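You operate a simulated robot arm through the tools that you are given. There is no shell and no other tool.

You run a simulated robot arm. Do the job below in one go: nothing can be reset, and whatever is moved stays where it is left.

## Task
Slide the barometer back beside the clock, tap its glass and set the marker over the pointer.
Fine: the small tin that stands in its place goes on the brass tray.
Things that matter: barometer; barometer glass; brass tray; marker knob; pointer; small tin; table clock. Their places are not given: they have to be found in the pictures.

The check looks at the end state, three seconds after you hand in, the way a careful person would. Anything else that was tipped, shoved, dropped, spilled or broken makes it a failure.

## Robot
A 6-joint arm with a two-finger parallel gripper, fixed in place. Base frame: the origin is at the foot of the arm, x ahead of it, y to its left, z up; the work surface is at about z = 750. Units: mm, rad, N and s.
With the tool pointing down near the work surface it reaches from about 260 to 680 mm from the base axis. Its first joint turns from -1.152 to 1.152 rad. Payload 2.9 kg.
Tool frame: the origin (TCP) lies between the finger pads and is the grasp point; the fingertips stand 30 mm ahead of it; z points along the fingers, y is the line along which they close. Largest opening 110 mm; finger width 20, thickness 10; the body of the gripper, 48 by 112 mm, starts 55 mm behind the TCP.
Orientation is told as [roll, pitch, yaw] about the base's x, y, z axes, in that order, counted from this pose: with the fingers straight down and closing along the base's y, the tool's x points along the base's -x, its y along +y and its z along -z.

## Interface
- The arm moves only by the tool servo_tool. Its argument "deltas" is a list of rows, each a list of 3 entries, a list of its own where there are three numbers: the shift along the tool's x, y, z in m, then the turn, a rotation vector about the tool's x, y, z in rad, then the gripper command, from -1 (fully open) to 1 (shut), values between in proportion. In form: [[[tx, ty, tz], [rx, ry, rz], hand], ...]. A call has 1 to 20 rows; each row is the pose to reach, as a shift and turn from the pose commanded when the call began, along the tool's axes at that moment. Each row takes 0.2 s and may step no farther than 50 mm and 0.15 rad from the row before; otherwise, or with a gripper value out of range, the whole call is refused. A pose out of reach is approached as far as the arm can. The call stops where the force on the tool passes 40 N (or 10 N more than at its start, if that is more) or the arm is blocked; 0.2 s more then pass. Each finger travels about 108 mm/s and halts on what it meets, pressing with about 22 N; the grip force reading is that of the motor and also rises with nothing between the fingers. The clock runs only during rows and for 0.2 s after the last one: add rows that repeat a pose to give the fingers time. The reply holds the time, the measured pose of the TCP, the force on the tool along the base axes, the opening and the grip force, in the units named above and with some noise, with the torque about the TCP (base axes, N m) and any sound that the robot's microphone picked up.
- Cameras (640 x 400 px; columns grow to the right, rows downward): "scene" is fixed at [75.3, 425.4, 1397.4]; the picture's right is [-0.81, -0.59, 0.00], its down [-0.27, 0.37, -0.89] and it looks along [0.53, -0.72, -0.46] (base axes); focal length 348 px, centre (320, 200). "wrist" rides on the gripper at [72, 17, -103] in the tool frame; the picture's right is [-0.23, 0.97, 0.00], its down [-0.76, -0.18, -0.62] and it looks along [-0.61, -0.14, 0.78] (tool axes); focal length 222 px, centre (320, 200).
- get_image(camera): a new picture of that camera. It takes no simulated time.
- probe_pixels(camera, pixels): for up to 12 pixels [column, row] of the newest picture of that camera ("zoom" is the newest enlarged one), the place [x, y, z] in the base frame of the surface seen there, good to about 2 mm. It takes no simulated time.
- zoom(camera, box): a new picture of the part [left, top, right, bottom] of that camera's present view, enlarged. It takes no simulated time.
- job_done(): hands the job in; it is judged then, once.

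Open the gripper and draw the arm clear of the work before you hand the job in, unless the task says otherwise.

The tools are called after ">>>" as name(argument=value, ...) on one line, values as JSON. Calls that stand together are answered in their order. servo_tool: Moves the arm, as the interface text tells. Its arguments: {"type":"object","properties":{"deltas":{"type":"array","items":{"type":"array"}}},"required":["deltas"]} The other tools are called the same way: get_image (camera) takes a picture; probe_pixels (camera, pixels) gives the place of the surface under pixels of a picture; zoom (camera, box) takes an enlarged picture of a part of a camera's view; job_done () hands the job in.

At the start:

```text
time: 0.0
ee_pos: [476.5, 15.0, 1131.8]
ee_rot: [0.001, 0.001, 0.0]
contact_force: [-0.7, -0.3, -0.3]
torque: [0.0, 0.0, 0.0]
finger_gap: 110.0
finger_force: 0.1
```

scene: 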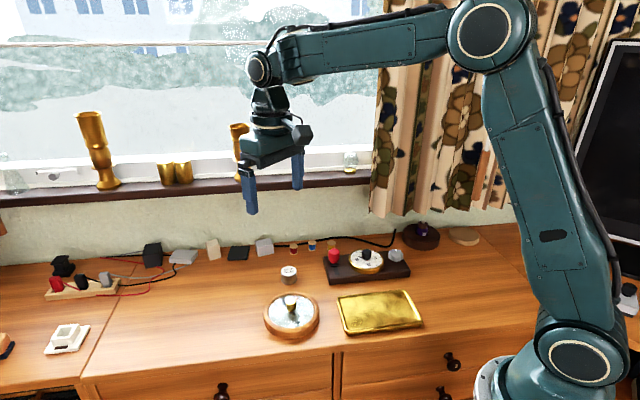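
wrist: 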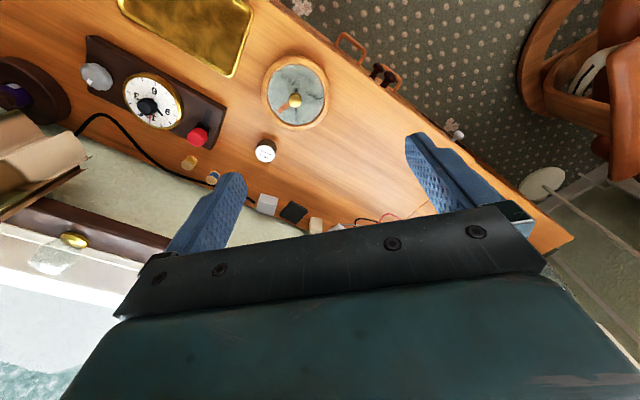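

I see the barometer (round wooden rim) at scene about (292,316), the brass tray at (380,312), the small tin at (289,274), and the clock on its dark base at (366,262). I'll zoom in on this area first.

>>> zoom(camera="scene", box=[240, 220, 440, 345])

>>> zoom(camera="wrist", box=[60, 0, 360, 190])

```text
3.20 times, centred on (340, 282) of scene
```

zoom: 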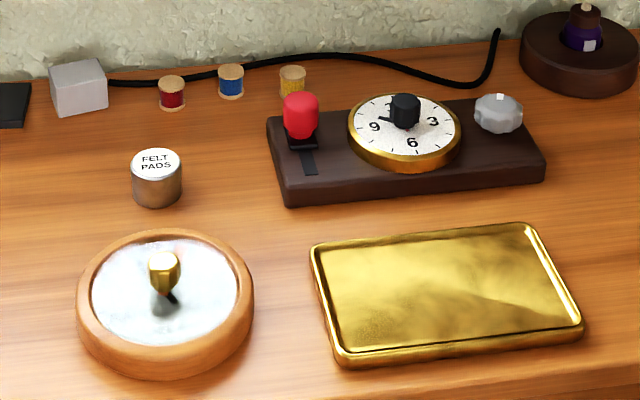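

```text
2.11 times, centred on (210, 95) of wrist
```

zoom: 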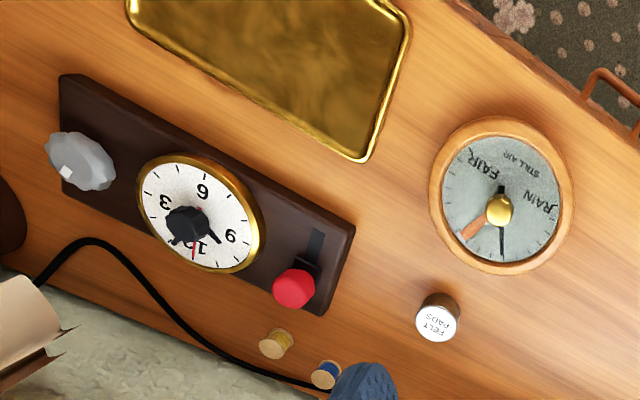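

The wrist view shows the barometer dial with a dark pointer, a copper-coloured hand and a brass knob. The tin ("FELT PADS") stands between the barometer and the wall, level with the clock's base. I'll probe the positions of these objects.

>>> zoom(camera="wrist", box=[240, 40, 340, 170])

>>> probe_pixels(camera="wrist", pixels=[[265, 151], [295, 100], [262, 93], [328, 90], [290, 127], [299, 56], [220, 147], [230, 108], [90, 38], [93, 92], [234, 75], [248, 8]])

>>> probe_pixels(camera="scene", pixels=[[289, 269], [289, 281], [291, 302], [265, 318], [318, 318], [292, 338], [338, 298], [346, 334], [420, 322], [405, 291], [329, 282], [410, 276]])

```text
3.08 times, centred on (290, 105) of wrist
```

zoom: 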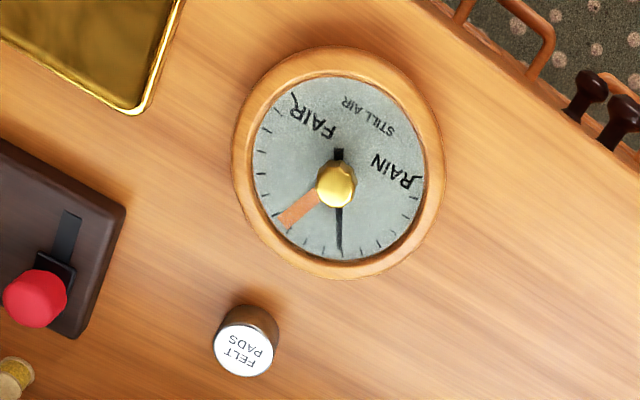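

```text
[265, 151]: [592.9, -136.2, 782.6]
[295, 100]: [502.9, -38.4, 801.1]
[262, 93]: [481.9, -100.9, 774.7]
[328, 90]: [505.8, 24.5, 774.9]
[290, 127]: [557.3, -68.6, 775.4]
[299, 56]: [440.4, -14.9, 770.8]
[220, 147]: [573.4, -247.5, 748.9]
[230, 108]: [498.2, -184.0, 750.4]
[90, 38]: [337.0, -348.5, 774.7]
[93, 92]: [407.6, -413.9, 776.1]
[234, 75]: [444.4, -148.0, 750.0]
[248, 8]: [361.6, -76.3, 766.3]
```

```text
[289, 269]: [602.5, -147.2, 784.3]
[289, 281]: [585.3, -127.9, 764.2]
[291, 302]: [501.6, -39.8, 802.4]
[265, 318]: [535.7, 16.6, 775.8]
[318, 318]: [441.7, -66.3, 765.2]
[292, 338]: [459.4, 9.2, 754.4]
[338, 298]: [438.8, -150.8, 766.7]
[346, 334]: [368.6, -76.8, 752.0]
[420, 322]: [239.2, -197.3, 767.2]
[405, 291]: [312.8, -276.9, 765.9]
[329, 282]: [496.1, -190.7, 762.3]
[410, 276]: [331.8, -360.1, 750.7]
```

The barometer centre is at about (500,-38) with a rim radius of roughly 65 mm. The tin is near (597,-141), and the clock base is turned 45° with its left end near (498,-187)–(573,-247). Next I'll probe heights around the clock, spools, wall and sill, and zoom in on the table around the tin.

>>> probe_pixels(camera="scene", pixels=[[333, 251], [366, 250], [395, 252], [313, 242], [293, 245], [264, 246], [280, 225], [280, 195], [280, 185], [280, 275], [298, 275], [350, 169]])

>>> zoom(camera="scene", box=[245, 235, 345, 300])

```text
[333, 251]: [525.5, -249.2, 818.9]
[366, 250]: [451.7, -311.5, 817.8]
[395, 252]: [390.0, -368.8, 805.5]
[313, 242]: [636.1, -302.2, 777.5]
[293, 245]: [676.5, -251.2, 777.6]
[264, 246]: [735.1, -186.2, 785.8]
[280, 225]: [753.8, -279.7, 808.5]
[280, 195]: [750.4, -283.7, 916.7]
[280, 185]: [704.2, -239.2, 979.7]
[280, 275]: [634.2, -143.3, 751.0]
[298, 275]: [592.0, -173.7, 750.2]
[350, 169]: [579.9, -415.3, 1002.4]
```

```text
6.15 times, centred on (295, 268) of scene
```

zoom: 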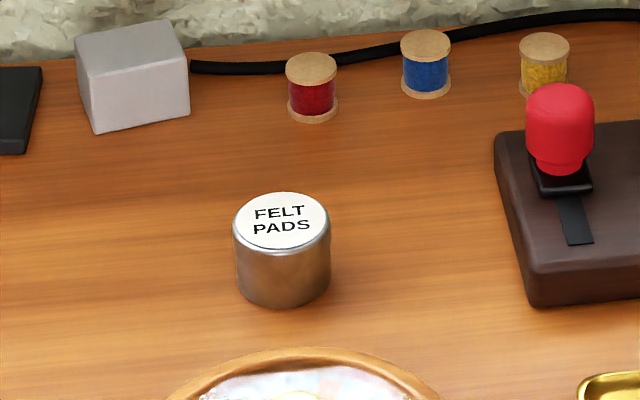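

The table is clear around the tin; the sill is at about w≈667 mm and above z=916, well behind it. I move the open gripper above the tin, turned 45° so that tool y lies along the clock's long direction.

>>> servo_tool(deltas=[[[-0.015, -0.02, 0.025], [0, 0, 0.1], -1], [[-0.03, -0.039, 0.05], [0, 0, 0.2], -1], [[-0.045, -0.058, 0.075], [0, 0, 0.3], -1], [[-0.06, -0.078, 0.1], [0, 0, 0.4], -1], [[-0.075, -0.097, 0.125], [0, 0, 0.5], -1], [[-0.09, -0.117, 0.15], [0, 0, 0.6], -1], [[-0.105, -0.136, 0.175], [0, 0, 0.7], -1], [[-0.1205, -0.156, 0.2], [0, 0, 0.785], -1], [[-0.1205, -0.156, 0.2], [0, 0, 0.785], -1]])

>>> get_image(camera="wrist")

>>> get_image(camera="scene")

```text
time: 2.0
ee_pos: [596.2, -142.0, 931.5]
ee_rot: [0.001, 0.001, -0.785]
contact_force: [-0.3, -0.4, -0.1]
torque: [0.0, -0.01, 0.01]
finger_gap: 110.0
finger_force: 0.0
```

```text
taken
```

wrist: 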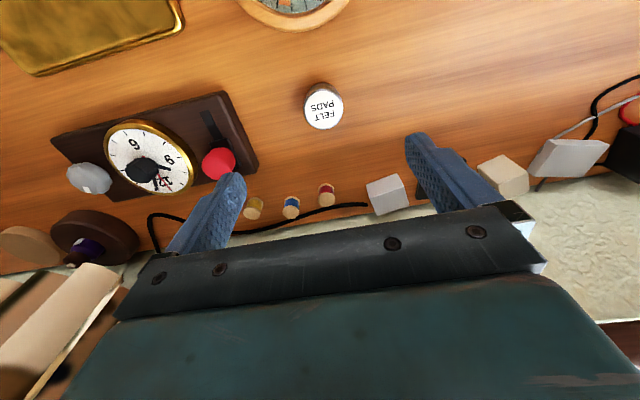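

```text
taken
```

scene: 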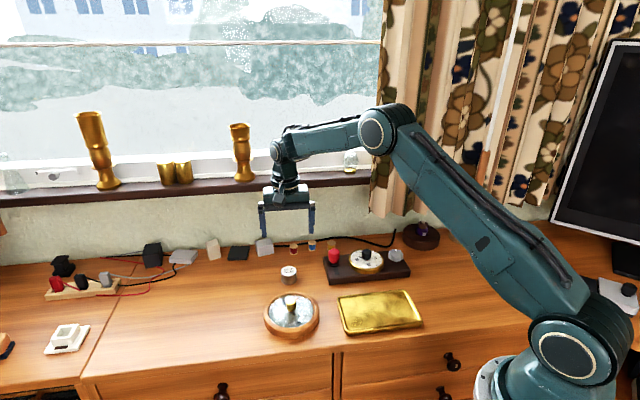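

The wrist view shows the tin at about (324,107), between the finger planes but a bit in front of them. I probe its top and edges to get its exact centre.

>>> probe_pixels(camera="wrist", pixels=[[324, 107], [308, 104], [340, 110], [326, 90], [322, 124], [304, 98], [340, 98], [323, 86], [344, 140], [260, 150]])

>>> zoom(camera="wrist", box=[270, 60, 380, 150])

```text
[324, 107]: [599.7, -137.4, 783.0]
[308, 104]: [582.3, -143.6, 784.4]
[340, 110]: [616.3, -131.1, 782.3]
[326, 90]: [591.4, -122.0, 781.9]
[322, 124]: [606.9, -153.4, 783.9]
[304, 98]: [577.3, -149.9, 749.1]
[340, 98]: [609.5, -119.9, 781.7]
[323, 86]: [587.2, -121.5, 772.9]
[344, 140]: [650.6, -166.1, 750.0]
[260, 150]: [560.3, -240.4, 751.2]
```

```text
4.44 times, centred on (325, 105) of wrist
```

zoom: 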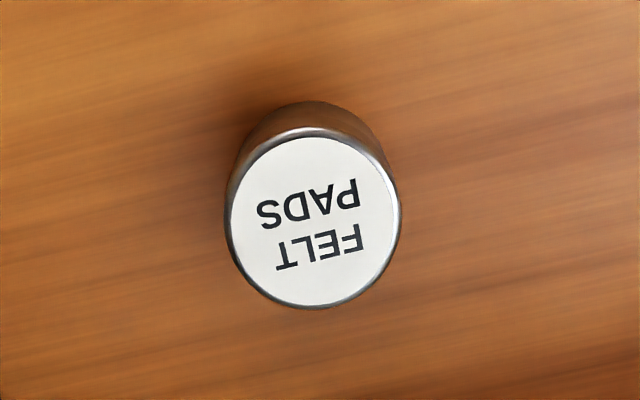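

The tin top is centred at about (599.5,-138), radius about 18.5 mm, top at z=783. I lower the open gripper straight around it to TCP z≈785, keeping the fingertips 5 mm off the table.

>>> servo_tool(deltas=[[[0.0005, 0.0052, 0.03], [0, 0, 0], -1], [[0.0005, 0.0052, 0.06], [0, 0, 0], -1], [[0.0005, 0.0052, 0.09], [0, 0, 0], -1], [[0.0005, 0.0052, 0.115], [0, 0, 0], -1], [[0.0005, 0.0052, 0.135], [0, 0, 0], -1], [[0.0005, 0.0052, 0.146], [0, 0, 0], -1], [[0.0005, 0.0052, 0.146], [0, 0, 0], -1]])

>>> get_image(camera="wrist")

```text
time: 3.6
ee_pos: [599.3, -137.3, 785.4]
ee_rot: [0.001, 0.001, -0.785]
contact_force: [0.2, 0.3, -0.5]
torque: [-0.03, -0.01, 0.0]
finger_gap: 109.9
finger_force: 0.1
```

```text
taken
```

wrist: 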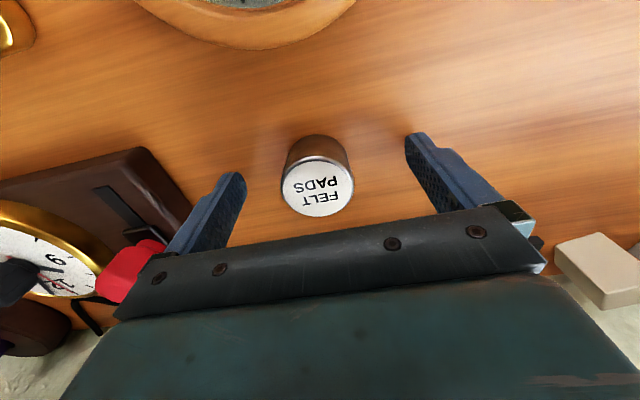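

The tin sits centred between the fingers at (318,175) with nothing else in between. I close gradually on it.

>>> servo_tool(deltas=[[[0, 0, 0], [0, 0, 0], -0.5], [[0, 0, 0], [0, 0, 0], 0.0], [[0, 0, 0], [0, 0, 0], 0.2], [[0, 0, 0], [0, 0, 0], 0.5], [[0, 0, 0], [0, 0, 0], 0.8], [[0, 0, 0], [0, 0, 0], 0.8], [[0, 0, 0], [0, 0, 0], 0.8]])

```text
time: 5.2
ee_pos: [598.8, -136.4, 786.3]
ee_rot: [0.0, 0.0, -0.785]
contact_force: [-0.5, 0.6, 1.7]
torque: [-0.04, 0.04, -0.01]
finger_gap: 43.1
finger_force: 22.1
```

The grip holds at a 43 mm gap and 22 N, so the tin is held. I lift it straight up by 115 mm.

>>> servo_tool(deltas=[[[0, 0, -0.01], [0, 0, 0], 0.8], [[0, 0, -0.03], [0, 0, 0], 0.8], [[0, 0, -0.06], [0, 0, 0], 0.8], [[0, 0, -0.09], [0, 0, 0], 0.8], [[0, 0, -0.115], [0, 0, 0], 0.8], [[0, 0, -0.115], [0, 0, 0], 0.8]])

>>> get_image(camera="wrist")

>>> zoom(camera="scene", box=[240, 190, 440, 345])

>>> probe_pixels(camera="scene", pixels=[[380, 312], [360, 305], [400, 305], [372, 322], [341, 300], [350, 331], [418, 320], [404, 293]])

```text
time: 6.6
ee_pos: [600.0, -139.7, 902.0]
ee_rot: [0.001, 0.0, -0.788]
contact_force: [0.8, 0.0, -1.1]
torque: [0.03, -0.03, -0.04]
finger_gap: 43.2
finger_force: 22.4
```

```text
taken
```

wrist: 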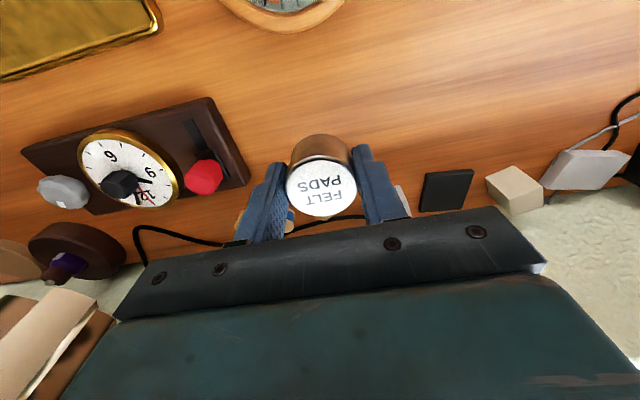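

```text
2.58 times, centred on (340, 268) of scene
```

zoom: 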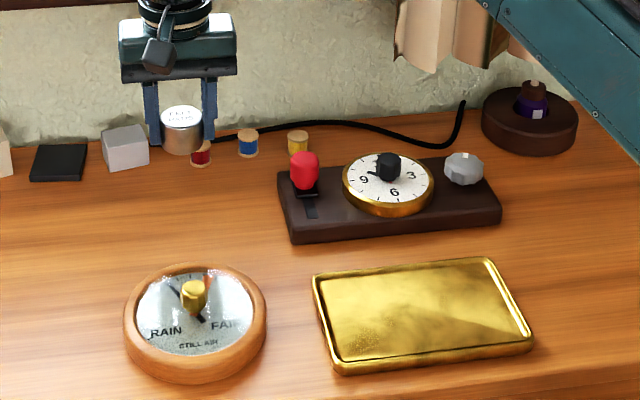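

```text
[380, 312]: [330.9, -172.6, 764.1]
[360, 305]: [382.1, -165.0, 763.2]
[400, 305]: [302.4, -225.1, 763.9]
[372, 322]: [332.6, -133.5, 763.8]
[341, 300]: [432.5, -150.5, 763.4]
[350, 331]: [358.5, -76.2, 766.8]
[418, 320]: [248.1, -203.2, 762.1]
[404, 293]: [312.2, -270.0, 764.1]
```

The tin hangs level in the grip. The tray floor is at z≈763.5 with its centre near (340,-175), so I carry the tin at height to above the tray centre.

>>> servo_tool(deltas=[[[0.01, -0.014, 0], [0, 0, 0], 0.8], [[0.03, -0.04, 0], [0, 0, 0], 0.8], [[0.05, -0.067, 0], [0, 0, 0], 0.8], [[0.07, -0.093, 0], [0, 0, 0], 0.8], [[0.09, -0.12, 0], [0, 0, 0], 0.8], [[0.11, -0.147, 0], [0, 0, 0], 0.8], [[0.13, -0.173, 0], [0, 0, 0], 0.8], [[0.148, -0.197, 0], [0, 0, 0], 0.8], [[0.1573, -0.2096, 0], [0, 0, 0], 0.8], [[0.1573, -0.2096, 0], [0, 0, 0], 0.8]])

>>> get_image(camera="wrist")

>>> get_image(camera="scene")

```text
time: 8.8
ee_pos: [340.7, -175.0, 903.7]
ee_rot: [0.001, 0.001, -0.784]
contact_force: [-0.4, 0.4, -0.8]
torque: [0.0, 0.0, 0.01]
finger_gap: 43.1
finger_force: 22.1
```

```text
taken
```

wrist: 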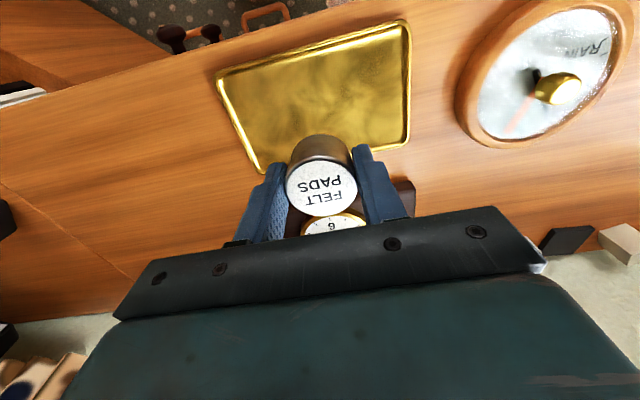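

```text
taken
```

scene: 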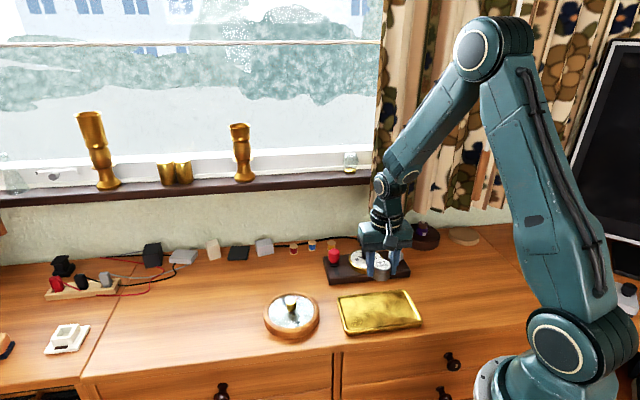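

The tin is above the tray area; I check the tray corners again from the wrist view before lowering.

>>> probe_pixels(camera="wrist", pixels=[[219, 75], [404, 24], [408, 141], [262, 165], [320, 90], [280, 120], [300, 70], [370, 110]])

>>> servo_tool(deltas=[[[0, 0, 0.03], [0, 0, 0], 0.8], [[0, 0, 0.06], [0, 0, 0], 0.8], [[0, 0, 0.08], [0, 0, 0], 0.8], [[0, 0, 0.09], [0, 0, 0], 0.8], [[0, 0, 0.09], [0, 0, 0], 0.8]])

>>> get_image(camera="scene")

>>> get_image(camera="wrist")

```text
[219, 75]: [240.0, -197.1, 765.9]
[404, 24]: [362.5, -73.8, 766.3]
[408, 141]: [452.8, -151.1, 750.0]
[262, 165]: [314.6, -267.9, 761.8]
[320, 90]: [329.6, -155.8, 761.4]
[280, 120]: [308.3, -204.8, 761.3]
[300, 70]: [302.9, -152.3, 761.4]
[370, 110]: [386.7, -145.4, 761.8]
```

```text
time: 10.0
ee_pos: [340.5, -175.2, 812.9]
ee_rot: [0.0, -0.001, -0.786]
contact_force: [0.2, 0.1, -0.9]
torque: [0.03, -0.01, -0.01]
finger_gap: 43.1
finger_force: 22.1
```

```text
taken
```

scene: 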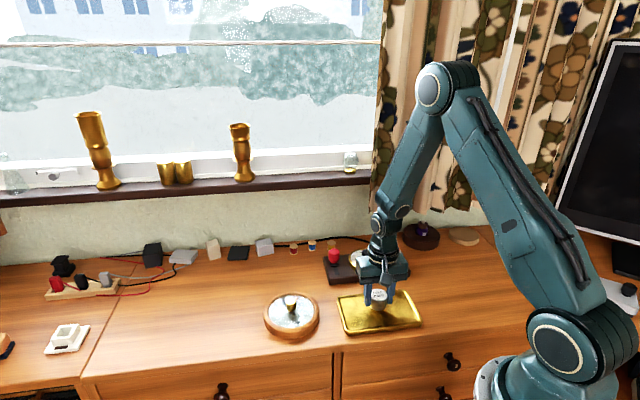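

```text
taken
```

wrist: 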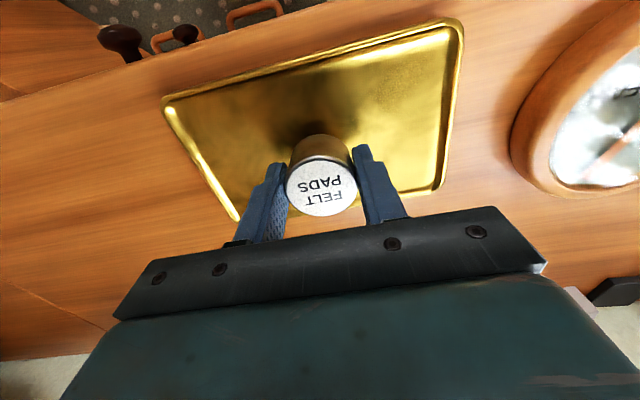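

The tin is above the tray's middle and its bottom should be about 15 mm above the floor (z≈761.5). I lower it slowly to just short of contact.

>>> servo_tool(deltas=[[[0, 0, 0.005], [0, 0, 0], 0.8], [[0, 0, 0.01], [0, 0, 0], 0.8], [[0, 0, 0.013], [0, 0, 0], 0.8], [[0, 0, 0.013], [0, 0, 0], 0.8]])

>>> zoom(camera="scene", box=[330, 260, 430, 340])

```text
time: 11.0
ee_pos: [339.5, -174.2, 799.0]
ee_rot: [-0.001, 0.001, -0.786]
contact_force: [-0.1, -0.4, 0.1]
torque: [0.03, 0.01, 0.03]
finger_gap: 42.9
finger_force: 22.0
```

```text
5.00 times, centred on (380, 300) of scene
```

zoom: 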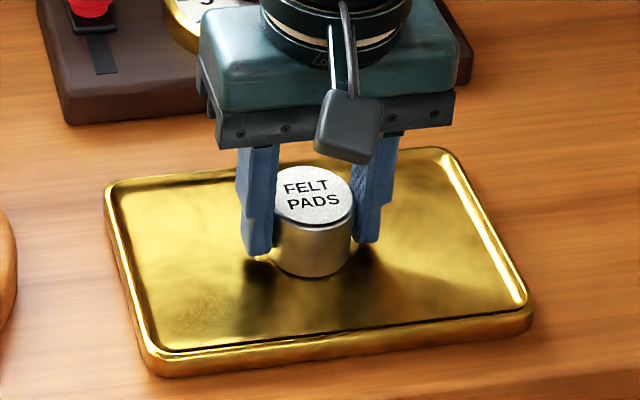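

The tin is about a millimetre or two above the tray floor with no contact force yet. I lower it another 2 mm in small steps.

>>> servo_tool(deltas=[[[0, 0, 0.0005], [0, 0, 0], 0.8], [[0, 0, 0.001], [0, 0, 0], 0.8], [[0, 0, 0.0015], [0, 0, 0], 0.8], [[0, 0, 0.002], [0, 0, 0], 0.8], [[0, 0, 0.002], [0, 0, 0], 0.8]])

```text
time: 12.2
ee_pos: [339.7, -175.6, 796.2]
ee_rot: [0.0, 0.001, -0.784]
contact_force: [-4.0, 0.9, 10.2]
torque: [-0.01, 0.06, -0.01]
finger_gap: 43.2
finger_force: 21.9
```

There is now 10 N of upward force, so the tin is seated on the tray. I ease up 1 mm and open the fingers gradually to about 70 mm.

>>> servo_tool(deltas=[[[0, 0, -0.001], [0, 0, 0], 0.8], [[0, 0, -0.001], [0, 0, 0], 0.25], [[0, 0, -0.001], [0, 0, 0], 0.2], [[0, 0, -0.001], [0, 0, 0], 0.1], [[0, 0, -0.001], [0, 0, 0], -0.1], [[0, 0, -0.001], [0, 0, 0], -0.27], [[0, 0, -0.001], [0, 0, 0], -0.27]])

>>> zoom(camera="scene", box=[330, 260, 430, 340])

```text
time: 13.8
ee_pos: [342.1, -174.3, 798.3]
ee_rot: [0.0, -0.001, -0.785]
contact_force: [-1.4, 0.4, 0.1]
torque: [0.0, 0.03, -0.01]
finger_gap: 69.9
finger_force: 0.1
```

```text
5.00 times, centred on (380, 300) of scene
```

zoom: 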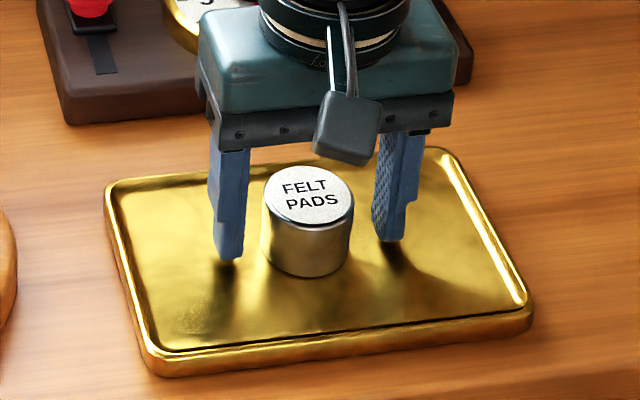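

The tin stands free and upright on the tray. I raise the arm clear.

>>> servo_tool(deltas=[[[0, 0, -0.02], [0, 0, 0], -0.27], [[0, 0, -0.05], [0, 0, 0], -0.27], [[0, 0, -0.09], [0, 0, 0], -0.27], [[0, 0, -0.13], [0, 0, 0], -0.27], [[0, 0, -0.15], [0, 0, 0], -0.27]])

>>> servo_tool(deltas=[[[-0.012, 0.026, 0], [0, 0, 0], -0.27], [[-0.03, 0.066, 0], [0, 0, 0], -0.27], [[-0.048, 0.106, 0], [0, 0, 0], -0.27], [[-0.067, 0.146, 0], [0, 0, 0], -0.27], [[-0.084, 0.185, 0], [0, 0, 0], -0.27], [[-0.0958, 0.2096, 0], [0, 0, 0], -0.27], [[-0.0958, 0.2096, 0], [0, 0, 0], -0.27]])

>>> get_image(camera="wrist")

>>> get_image(camera="scene")

```text
time: 15.0
ee_pos: [338.2, -172.1, 947.8]
ee_rot: [0.001, 0.003, -0.784]
contact_force: [-0.4, 0.1, 0.6]
torque: [0.03, -0.01, -0.02]
finger_gap: 69.7
finger_force: 0.0
```

```text
time: 16.6
ee_pos: [556.1, -92.8, 945.7]
ee_rot: [0.0, 0.0, -0.786]
contact_force: [0.0, 0.3, -0.4]
torque: [0.03, 0.02, 0.0]
finger_gap: 70.2
finger_force: 0.2
```

```text
taken
```

wrist: 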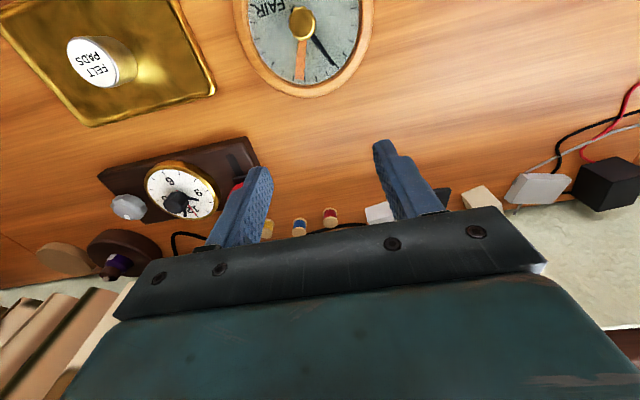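

```text
taken
```

scene: 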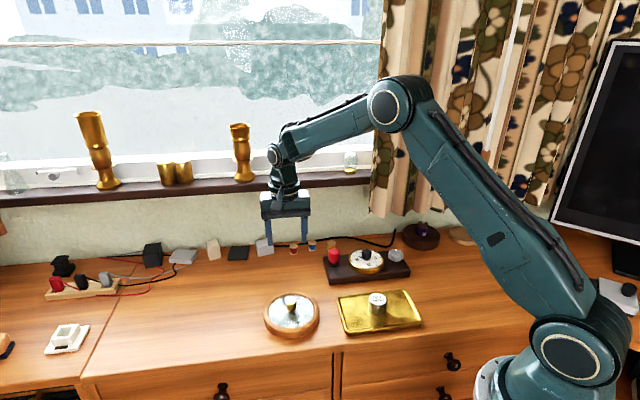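

The tin is on the tray. The barometer is cut off at the top of the wrist view, so I shift the camera 45 mm toward the front.

>>> servo_tool(deltas=[[[0.025, 0, 0], [0, 0, 0], -0.27], [[0.045, 0, 0], [0, 0, 0], -0.27], [[0.045, 0, 0], [0, 0, 0], -0.27]])

>>> get_image(camera="wrist")

>>> zoom(camera="wrist", box=[210, 0, 410, 150])

```text
time: 17.4
ee_pos: [524.1, -63.0, 946.0]
ee_rot: [0.001, -0.002, -0.785]
contact_force: [-0.8, 0.3, -0.2]
torque: [-0.02, -0.02, 0.0]
finger_gap: 69.8
finger_force: 0.0
```

```text
taken
```

wrist: 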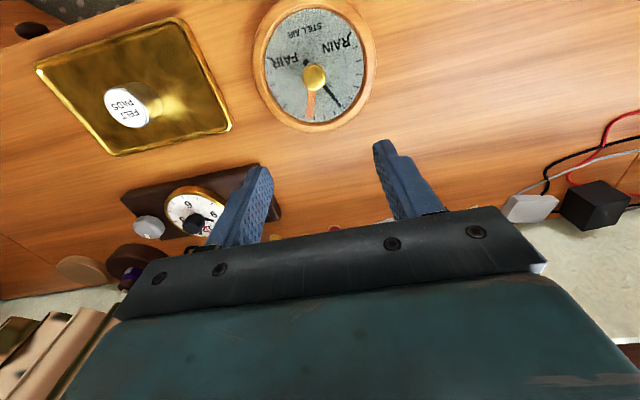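

```text
2.67 times, centred on (310, 75) of wrist
```

zoom: 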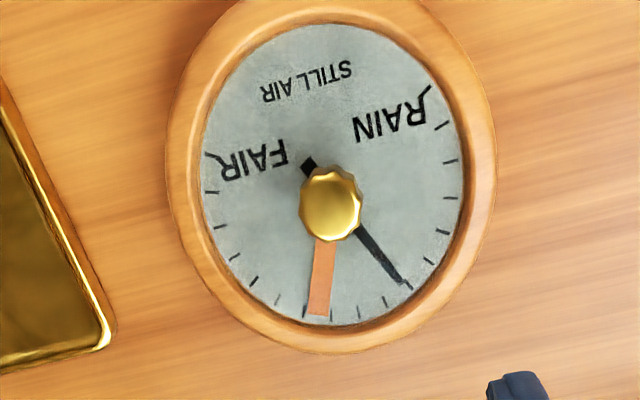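

The dial is in full view: the black pointer's tip is at zoom (405,283), the copper marker's tip at (318,312), and the brass knob at (330,203). I probe around the rim to fit the barometer's centre and radius.

>>> probe_pixels(camera="zoom", pixels=[[175, 180], [485, 160], [322, 345], [230, 300], [440, 300], [200, 70], [450, 60], [330, 12], [405, 283], [318, 312], [330, 195], [300, 130]])

>>> probe_pixels(camera="wrist", pixels=[[255, 50], [374, 50], [310, 131], [270, 110], [360, 108], [265, 22], [362, 20], [340, 128], [285, 124], [314, 68], [314, 82], [306, 78]])

```text
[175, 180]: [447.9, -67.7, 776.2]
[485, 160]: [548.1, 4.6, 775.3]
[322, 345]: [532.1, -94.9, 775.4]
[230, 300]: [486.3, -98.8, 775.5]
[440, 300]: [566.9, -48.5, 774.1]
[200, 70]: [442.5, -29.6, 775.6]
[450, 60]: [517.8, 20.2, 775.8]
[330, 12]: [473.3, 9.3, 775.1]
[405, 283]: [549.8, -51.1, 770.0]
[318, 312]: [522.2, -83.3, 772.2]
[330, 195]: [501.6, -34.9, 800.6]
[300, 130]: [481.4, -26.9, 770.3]
```

```text
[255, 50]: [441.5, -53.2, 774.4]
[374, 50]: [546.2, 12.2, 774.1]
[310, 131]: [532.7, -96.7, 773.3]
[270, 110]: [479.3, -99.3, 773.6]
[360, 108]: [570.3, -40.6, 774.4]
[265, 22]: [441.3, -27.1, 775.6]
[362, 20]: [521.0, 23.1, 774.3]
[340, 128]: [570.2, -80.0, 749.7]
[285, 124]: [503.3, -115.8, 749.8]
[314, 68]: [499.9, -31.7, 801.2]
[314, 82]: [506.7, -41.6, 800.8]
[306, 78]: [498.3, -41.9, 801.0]
```

The fit gives a barometer centre of (502,-37), outer radius about 66 mm, rim top z=775 and knob top z=801. It needs to slide about 140 mm straight back to the tin's old spot (599.5,-138). I go to the front of it with the fingers spread to 80 mm so they cradle the rim.

>>> servo_tool(deltas=[[[0.03, 0.0005, 0], [0, 0, 0], -0.4545], [[0.07, 0.001, 0], [0, 0, 0], -0.4545], [[0.105, 0.0015, 0], [0, 0, 0], -0.4545], [[0.12, 0.002, 0], [0, 0, 0], -0.4545], [[0.12, 0.002, 0.03], [0, 0, 0], -0.4545], [[0.12, 0.002, 0.06], [0, 0, 0], -0.4545], [[0.12, 0.002, 0.08], [0, 0, 0], -0.4545], [[0.12, 0.002, 0.08], [0, 0, 0], -0.4545]])

>>> get_image(camera="wrist")

>>> get_image(camera="scene")

```text
time: 19.2
ee_pos: [443.4, 22.5, 866.6]
ee_rot: [-0.002, 0.001, -0.785]
contact_force: [0.2, 0.1, 0.4]
torque: [0.02, 0.02, 0.05]
finger_gap: 80.1
finger_force: 0.0
```

```text
taken
```

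wrist: 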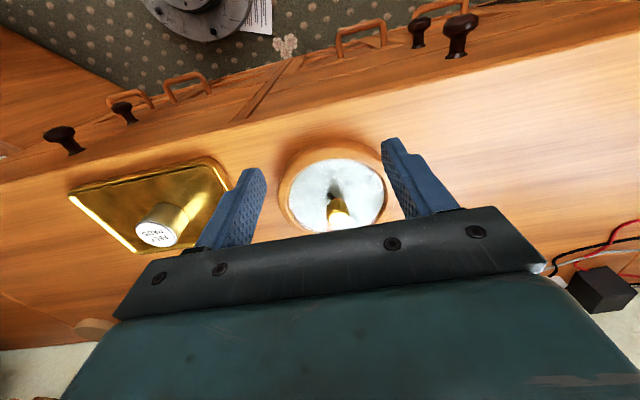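

```text
taken
```

scene: 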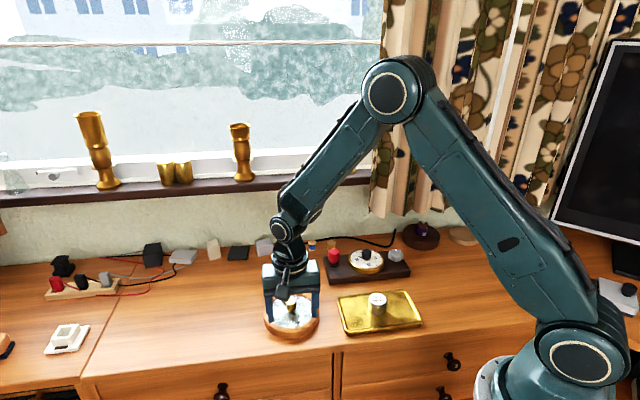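

The fingertips will come down in front of the rim: a table-height point below the TCP would show at row ~122, and the rim's front edge is at row ~140. I lower in steps to TCP z≈786.

>>> servo_tool(deltas=[[[0, 0, 0.025], [0, 0, 0], -0.4545], [[0, 0, 0.05], [0, 0, 0], -0.4545], [[0, 0, 0.065], [0, 0, 0], -0.4545], [[0, 0, 0.075], [0, 0, 0], -0.4545], [[0, 0, 0.0805], [0, 0, 0], -0.4545], [[0, 0, 0.0805], [0, 0, 0], -0.4545]])

>>> get_image(camera="wrist")

>>> zoom(camera="scene", box=[240, 250, 340, 350])

```text
time: 20.6
ee_pos: [440.9, 22.8, 788.3]
ee_rot: [0.002, -0.001, -0.784]
contact_force: [0.1, 0.4, -0.6]
torque: [-0.02, 0.03, 0.0]
finger_gap: 80.0
finger_force: 0.0
```

```text
taken
```

wrist: 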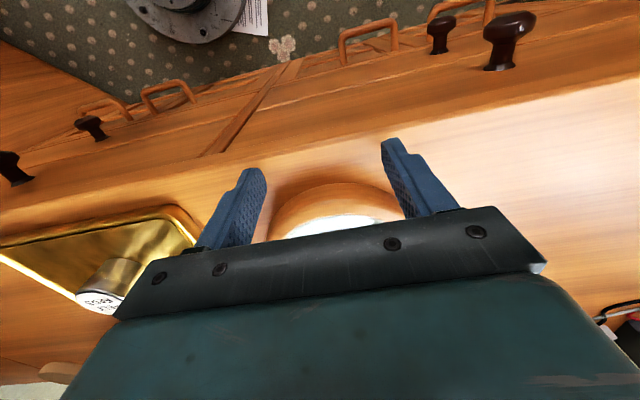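

```text
4.00 times, centred on (290, 300) of scene
```

zoom: 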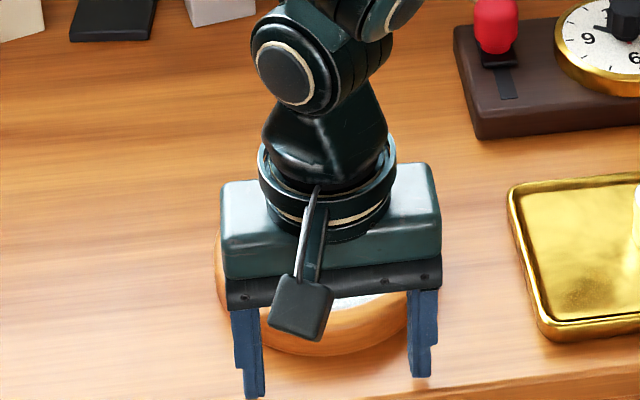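

Both fingertips are in front of the rim on either side. I push backward (tool -x) slowly by 60 mm first.

>>> servo_tool(deltas=[[[-0.008, 0, 0], [0, 0, 0], -0.4545], [[-0.014, 0, 0], [0, 0, 0], -0.4545], [[-0.018, 0, 0], [0, 0, 0], -0.4545], [[-0.021, 0, 0], [0, 0, 0], -0.4545], [[-0.024, 0, 0], [0, 0, 0], -0.4545], [[-0.028, 0, 0], [0, 0, 0], -0.4545], [[-0.033, 0, 0], [0, 0, 0], -0.4545], [[-0.038, 0, 0], [0, 0, 0], -0.4545], [[-0.044, 0, 0], [0, 0, 0], -0.4545], [[-0.05, 0, 0], [0, 0, 0], -0.4545], [[-0.056, 0, 0], [0, 0, 0], -0.4545], [[-0.06, 0, 0], [0, 0, 0], -0.4545]])

>>> get_image(camera="wrist")

>>> zoom(camera="scene", box=[240, 230, 360, 350])

```text
time: 23.2
ee_pos: [483.3, -18.4, 786.6]
ee_rot: [-0.001, 0.0, -0.782]
contact_force: [-1.8, 1.9, 0.9]
torque: [0.04, 0.05, 0.06]
finger_gap: 80.3
finger_force: 0.5
```

```text
taken
```

wrist: 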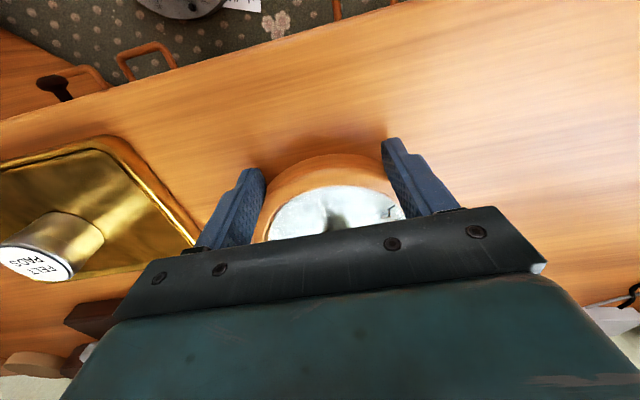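

```text
3.33 times, centred on (300, 290) of scene
```

zoom: 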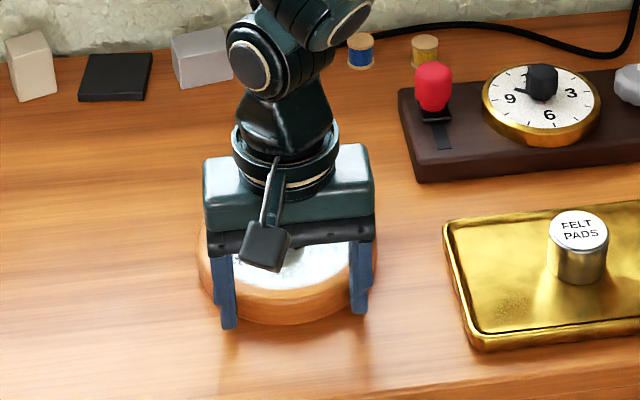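

The barometer follows the fingers with about 3 N of push and stays centred between them. I continue pushing another 92 mm, then measure.

>>> servo_tool(deltas=[[[-0.004, 0, 0], [0, 0, 0], -0.4545], [[-0.01, 0, 0], [0, 0, 0], -0.4545], [[-0.016, 0, 0], [0, 0, 0], -0.4545], [[-0.022, 0, 0], [0, 0, 0], -0.4545], [[-0.028, 0, 0], [0, 0, 0], -0.4545], [[-0.034, 0, 0], [0, 0, 0], -0.4545], [[-0.04, 0, 0], [0, 0, 0], -0.4545], [[-0.046, 0, 0], [0, 0, 0], -0.4545], [[-0.052, 0, 0], [0, 0, 0], -0.4545], [[-0.058, 0, 0], [0, 0, 0], -0.4545], [[-0.064, 0, 0], [0, 0, 0], -0.4545], [[-0.07, 0, 0], [0, 0, 0], -0.4545], [[-0.076, 0, 0], [0, 0, 0], -0.4545], [[-0.082, 0, 0], [0, 0, 0], -0.4545], [[-0.087, 0, 0], [0, 0, 0], -0.4545], [[-0.09, 0, 0], [0, 0, 0], -0.4545], [[-0.092, 0, 0], [0, 0, 0], -0.4545]])

>>> get_image(camera="scene")

>>> zoom(camera="scene", box=[240, 210, 360, 330])

```text
time: 26.8
ee_pos: [548.3, -82.9, 787.6]
ee_rot: [-0.001, 0.002, -0.787]
contact_force: [-2.8, 3.1, 0.2]
torque: [0.05, 0.05, -0.01]
finger_gap: 80.7
finger_force: 1.2
```

```text
taken
```

scene: 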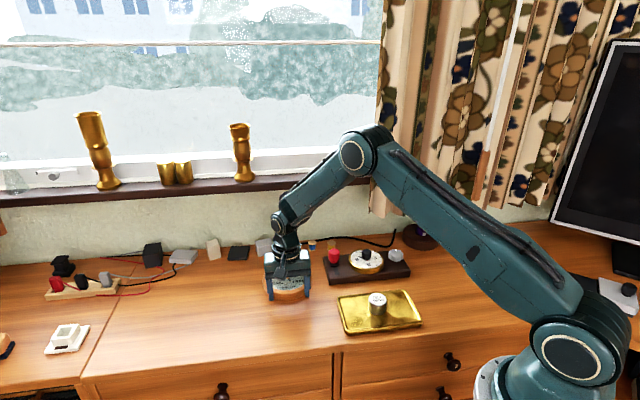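

```text
3.33 times, centred on (300, 270) of scene
```

zoom: 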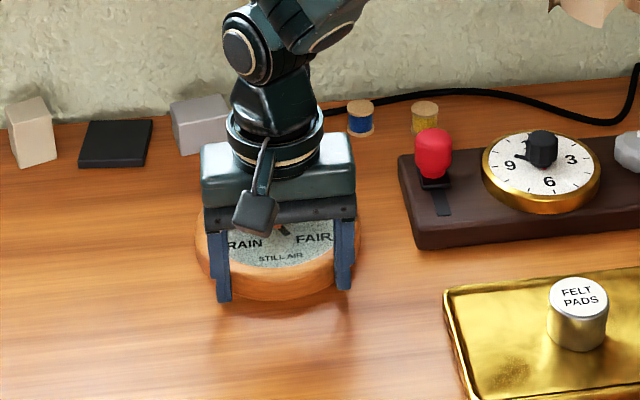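

The barometer is now nearly level with the clock; TCP is at w≈446, so its centre should be near w≈509. I probe the visible rim to confirm before the last few millimetres.

>>> probe_pixels(camera="zoom", pixels=[[280, 276], [283, 290], [200, 235], [357, 228], [240, 275], [325, 272], [197, 250], [358, 245]])

>>> get_image(camera="wrist")

```text
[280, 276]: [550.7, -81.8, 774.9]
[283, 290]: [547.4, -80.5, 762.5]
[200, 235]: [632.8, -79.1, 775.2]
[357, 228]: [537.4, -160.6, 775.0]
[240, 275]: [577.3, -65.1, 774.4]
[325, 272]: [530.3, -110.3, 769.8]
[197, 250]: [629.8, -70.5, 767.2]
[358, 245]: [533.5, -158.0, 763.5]
```

```text
taken
```

wrist: 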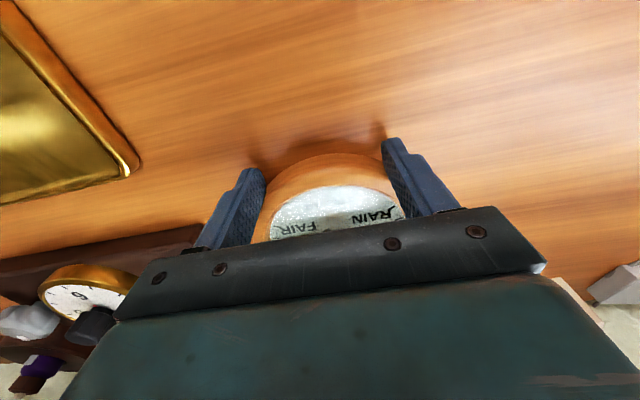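

The rim probes put the centre at about (595,-127.5), so roughly 12 mm back and 4 mm to the right remain to the tin's old spot. I push that last bit slowly.

>>> servo_tool(deltas=[[[-0.002, -0.0007, 0], [0, 0, 0], -0.4545], [[-0.004, -0.0015, 0], [0, 0, 0], -0.4545], [[-0.006, -0.0025, 0], [0, 0, 0], -0.4545], [[-0.008, -0.0035, 0], [0, 0, 0], -0.4545], [[-0.01, -0.004, 0], [0, 0, 0], -0.4545], [[-0.0115, -0.004, 0], [0, 0, 0], -0.4545], [[-0.0115, -0.004, 0], [0, 0, 0], -0.4545]])

>>> servo_tool(deltas=[[[0.004, 0, 0], [0, 0, 0], -0.4545], [[0.012, 0, 0], [0, 0, 0], -0.4545], [[0.025, 0, 0], [0, 0, 0], -0.4545], [[0.03, 0, -0.02], [0, 0, 0], -0.4545], [[0.03, 0, -0.06], [0, 0, 0], -0.4545], [[0.03, 0, -0.1], [0, 0, 0], -0.4545], [[0.03, 0, -0.14], [0, 0, 0], -0.4545], [[0.03, 0, -0.14], [0, 0, 0], -0.4545]])

>>> get_image(camera="scene")

>>> get_image(camera="wrist")

```text
time: 28.4
ee_pos: [555.5, -95.0, 786.9]
ee_rot: [-0.001, 0.0, -0.786]
contact_force: [0.4, 0.9, 0.1]
torque: [0.01, 0.03, 0.02]
finger_gap: 80.1
finger_force: 0.1
```

```text
time: 30.2
ee_pos: [532.4, -73.0, 925.9]
ee_rot: [0.0, 0.0, -0.786]
contact_force: [0.5, -0.2, 0.2]
torque: [-0.02, 0.0, -0.01]
finger_gap: 80.0
finger_force: 0.0
```

```text
taken
```

scene: 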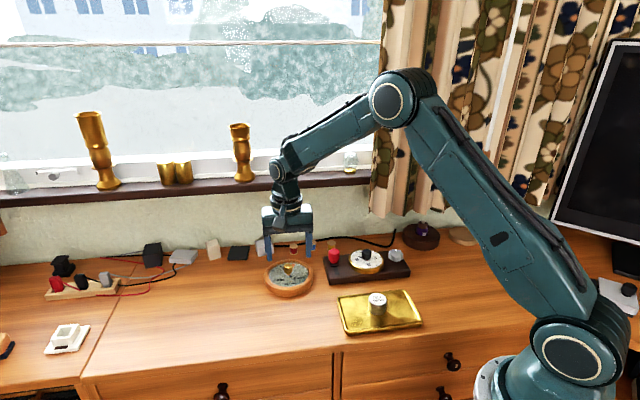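

```text
taken
```

wrist: 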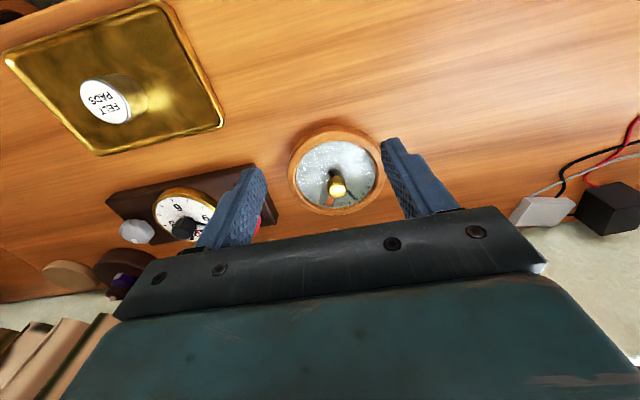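

The barometer is now at scene (290,277), beside the clock. I move back and higher to see the dial from above and measure its place.

>>> servo_tool(deltas=[[[-0.04, 0, -0.01], [0, 0, 0], -0.4545], [[-0.08, 0, -0.02], [0, 0, 0], -0.4545], [[-0.12, 0, -0.02], [0, 0, 0], -0.4545], [[-0.14, 0, -0.02], [0, 0, 0], -0.4545], [[-0.14, 0, -0.02], [0, 0, 0], -0.4545]])

>>> get_image(camera="wrist")

>>> zoom(camera="wrist", box=[200, 0, 420, 150])

>>> zoom(camera="scene", box=[240, 210, 440, 335])

```text
time: 31.4
ee_pos: [631.5, -170.6, 944.3]
ee_rot: [0.0, 0.002, -0.783]
contact_force: [0.0, -0.3, 0.0]
torque: [0.01, 0.01, 0.01]
finger_gap: 79.9
finger_force: 0.0
```

```text
taken
```

wrist: 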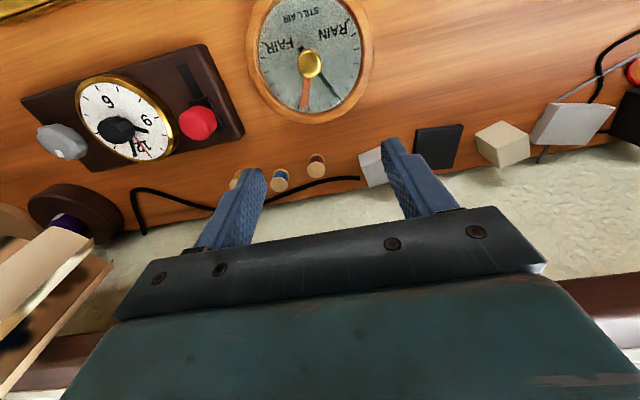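

```text
2.67 times, centred on (310, 75) of wrist
```

zoom: 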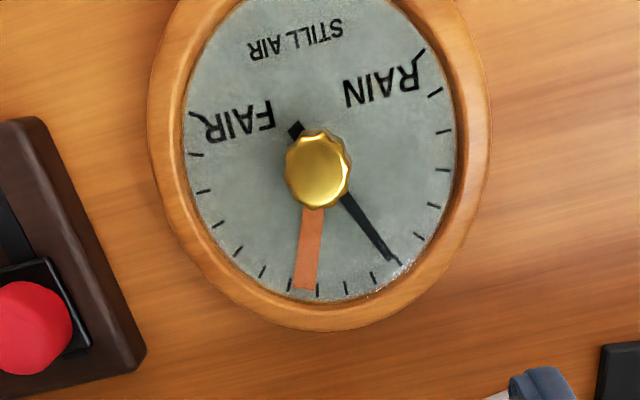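

```text
3.20 times, centred on (340, 272) of scene
```

zoom: 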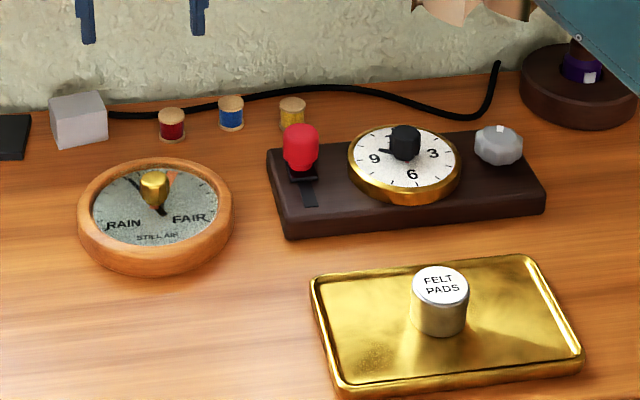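

The pointer (tip at wrist-zoom (400,263)) and marker (tip at (305,290)) have not changed relative to the dial. I probe the barometer's rim and knob, plus the clock's left edge, to check the position.

>>> probe_pixels(camera="wrist", pixels=[[309, 58], [312, 66], [248, 55], [371, 55], [312, 121], [270, 102], [352, 103], [252, 25], [369, 25], [211, 46], [243, 132], [313, 45]])

>>> probe_pixels(camera="scene", pixels=[[266, 284], [312, 278], [290, 293], [275, 292], [305, 290], [288, 265], [265, 274], [312, 270], [324, 256], [330, 280], [410, 270], [398, 248]])

```text
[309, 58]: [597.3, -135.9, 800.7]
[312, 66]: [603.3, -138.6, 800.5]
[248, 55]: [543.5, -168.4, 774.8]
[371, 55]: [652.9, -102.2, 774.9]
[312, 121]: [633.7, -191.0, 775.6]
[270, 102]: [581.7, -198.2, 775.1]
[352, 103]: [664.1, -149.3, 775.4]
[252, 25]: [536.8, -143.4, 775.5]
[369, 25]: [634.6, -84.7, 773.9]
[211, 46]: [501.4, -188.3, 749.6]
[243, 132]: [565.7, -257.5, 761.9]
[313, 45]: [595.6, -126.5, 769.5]
```

```text
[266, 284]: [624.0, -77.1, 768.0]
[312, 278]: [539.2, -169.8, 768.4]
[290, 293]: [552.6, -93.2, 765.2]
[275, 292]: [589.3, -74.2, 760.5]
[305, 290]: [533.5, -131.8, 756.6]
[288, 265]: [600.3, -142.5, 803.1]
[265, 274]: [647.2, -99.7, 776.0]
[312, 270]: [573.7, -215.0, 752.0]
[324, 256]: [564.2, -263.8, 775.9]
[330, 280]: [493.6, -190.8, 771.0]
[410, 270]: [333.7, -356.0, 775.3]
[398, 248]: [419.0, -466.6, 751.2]
```

The knob centre is at about (600.5,-137.5), so the barometer is exactly where the tin stood. Now for the tap: I close the fingers and bring the tips over the free glass 30 mm in front of the knob, staying above it.

>>> servo_tool(deltas=[[[0.03, 0.0005, 0], [0, 0, 0], 0.5], [[0.06, 0.001, 0], [0, 0, 0], 1], [[0.0753, 0.0015, 0.01], [0, 0, 0], 1], [[0.0753, 0.0015, 0.05], [0, 0, 0], 1], [[0.0753, 0.0015, 0.08], [0, 0, 0], 1], [[0.0753, 0.0015, 0.105], [0, 0, 0], 1], [[0.0753, 0.0015, 0.115], [0, 0, 0], 1], [[0.0753, 0.0015, 0.115], [0, 0, 0], 1]])

>>> get_image(camera="wrist")

>>> zoom(camera="scene", box=[250, 230, 330, 300])

```text
time: 33.2
ee_pos: [578.3, -118.0, 831.7]
ee_rot: [0.001, 0.0, -0.785]
contact_force: [-0.6, 0.2, -0.3]
torque: [0.01, -0.01, 0.02]
finger_gap: 0.0
finger_force: 21.7
```

```text
taken
```

wrist: 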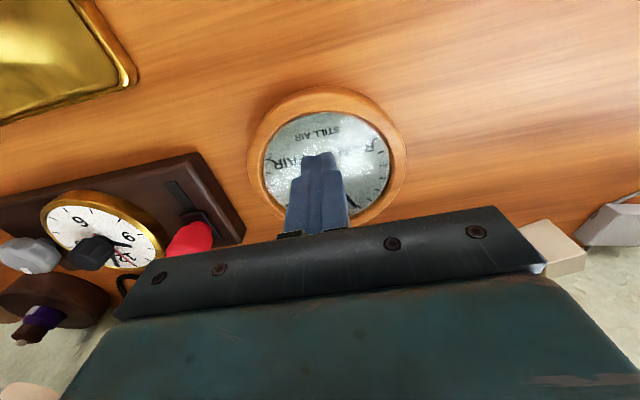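

```text
5.71 times, centred on (290, 265) of scene
```

zoom: 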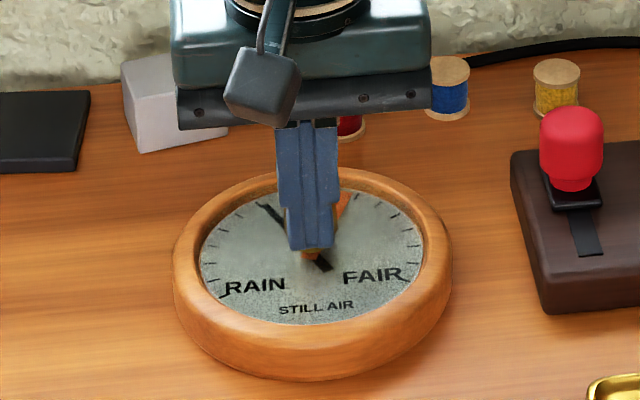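

The closed tips hang over the glass in front of the knob, about 30 mm above it. I lower by 20 mm, then look at the readings.

>>> servo_tool(deltas=[[[0, 0, 0.01], [0, 0, 0], 1], [[0, 0, 0.02], [0, 0, 0], 1], [[0, 0, 0.023], [0, 0, 0], 1], [[0, 0, 0.023], [0, 0, 0], 1]])

>>> zoom(camera="scene", box=[250, 230, 330, 300])

```text
time: 34.2
ee_pos: [579.2, -117.9, 809.3]
ee_rot: [0.0, -0.001, -0.786]
contact_force: [0.8, 1.1, 0.1]
torque: [-0.01, -0.01, 0.04]
finger_gap: 0.0
finger_force: 22.1
```

```text
5.71 times, centred on (290, 265) of scene
```

zoom: 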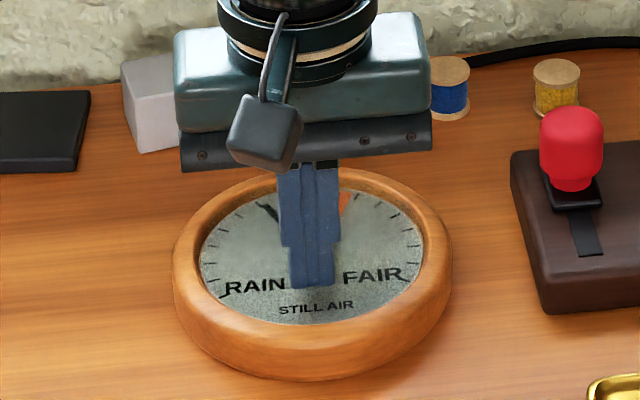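

The tips are at about z=779 with no contact yet. I approach another 5 mm in 1 mm steps.

>>> servo_tool(deltas=[[[0, 0, 0.001], [0, 0, 0], 1], [[0, 0, 0.002], [0, 0, 0], 1], [[0, 0, 0.003], [0, 0, 0], 1], [[0, 0, 0.004], [0, 0, 0], 1], [[0, 0, 0.005], [0, 0, 0], 1]])

```text
time: 35.4
ee_pos: [579.9, -118.1, 804.9]
ee_rot: [0.001, 0.002, -0.786]
contact_force: [-1.3, -0.2, 6.9]
torque: [-0.02, 0.06, -0.01]
finger_gap: 0.0
finger_force: 22.4
heard: click
```

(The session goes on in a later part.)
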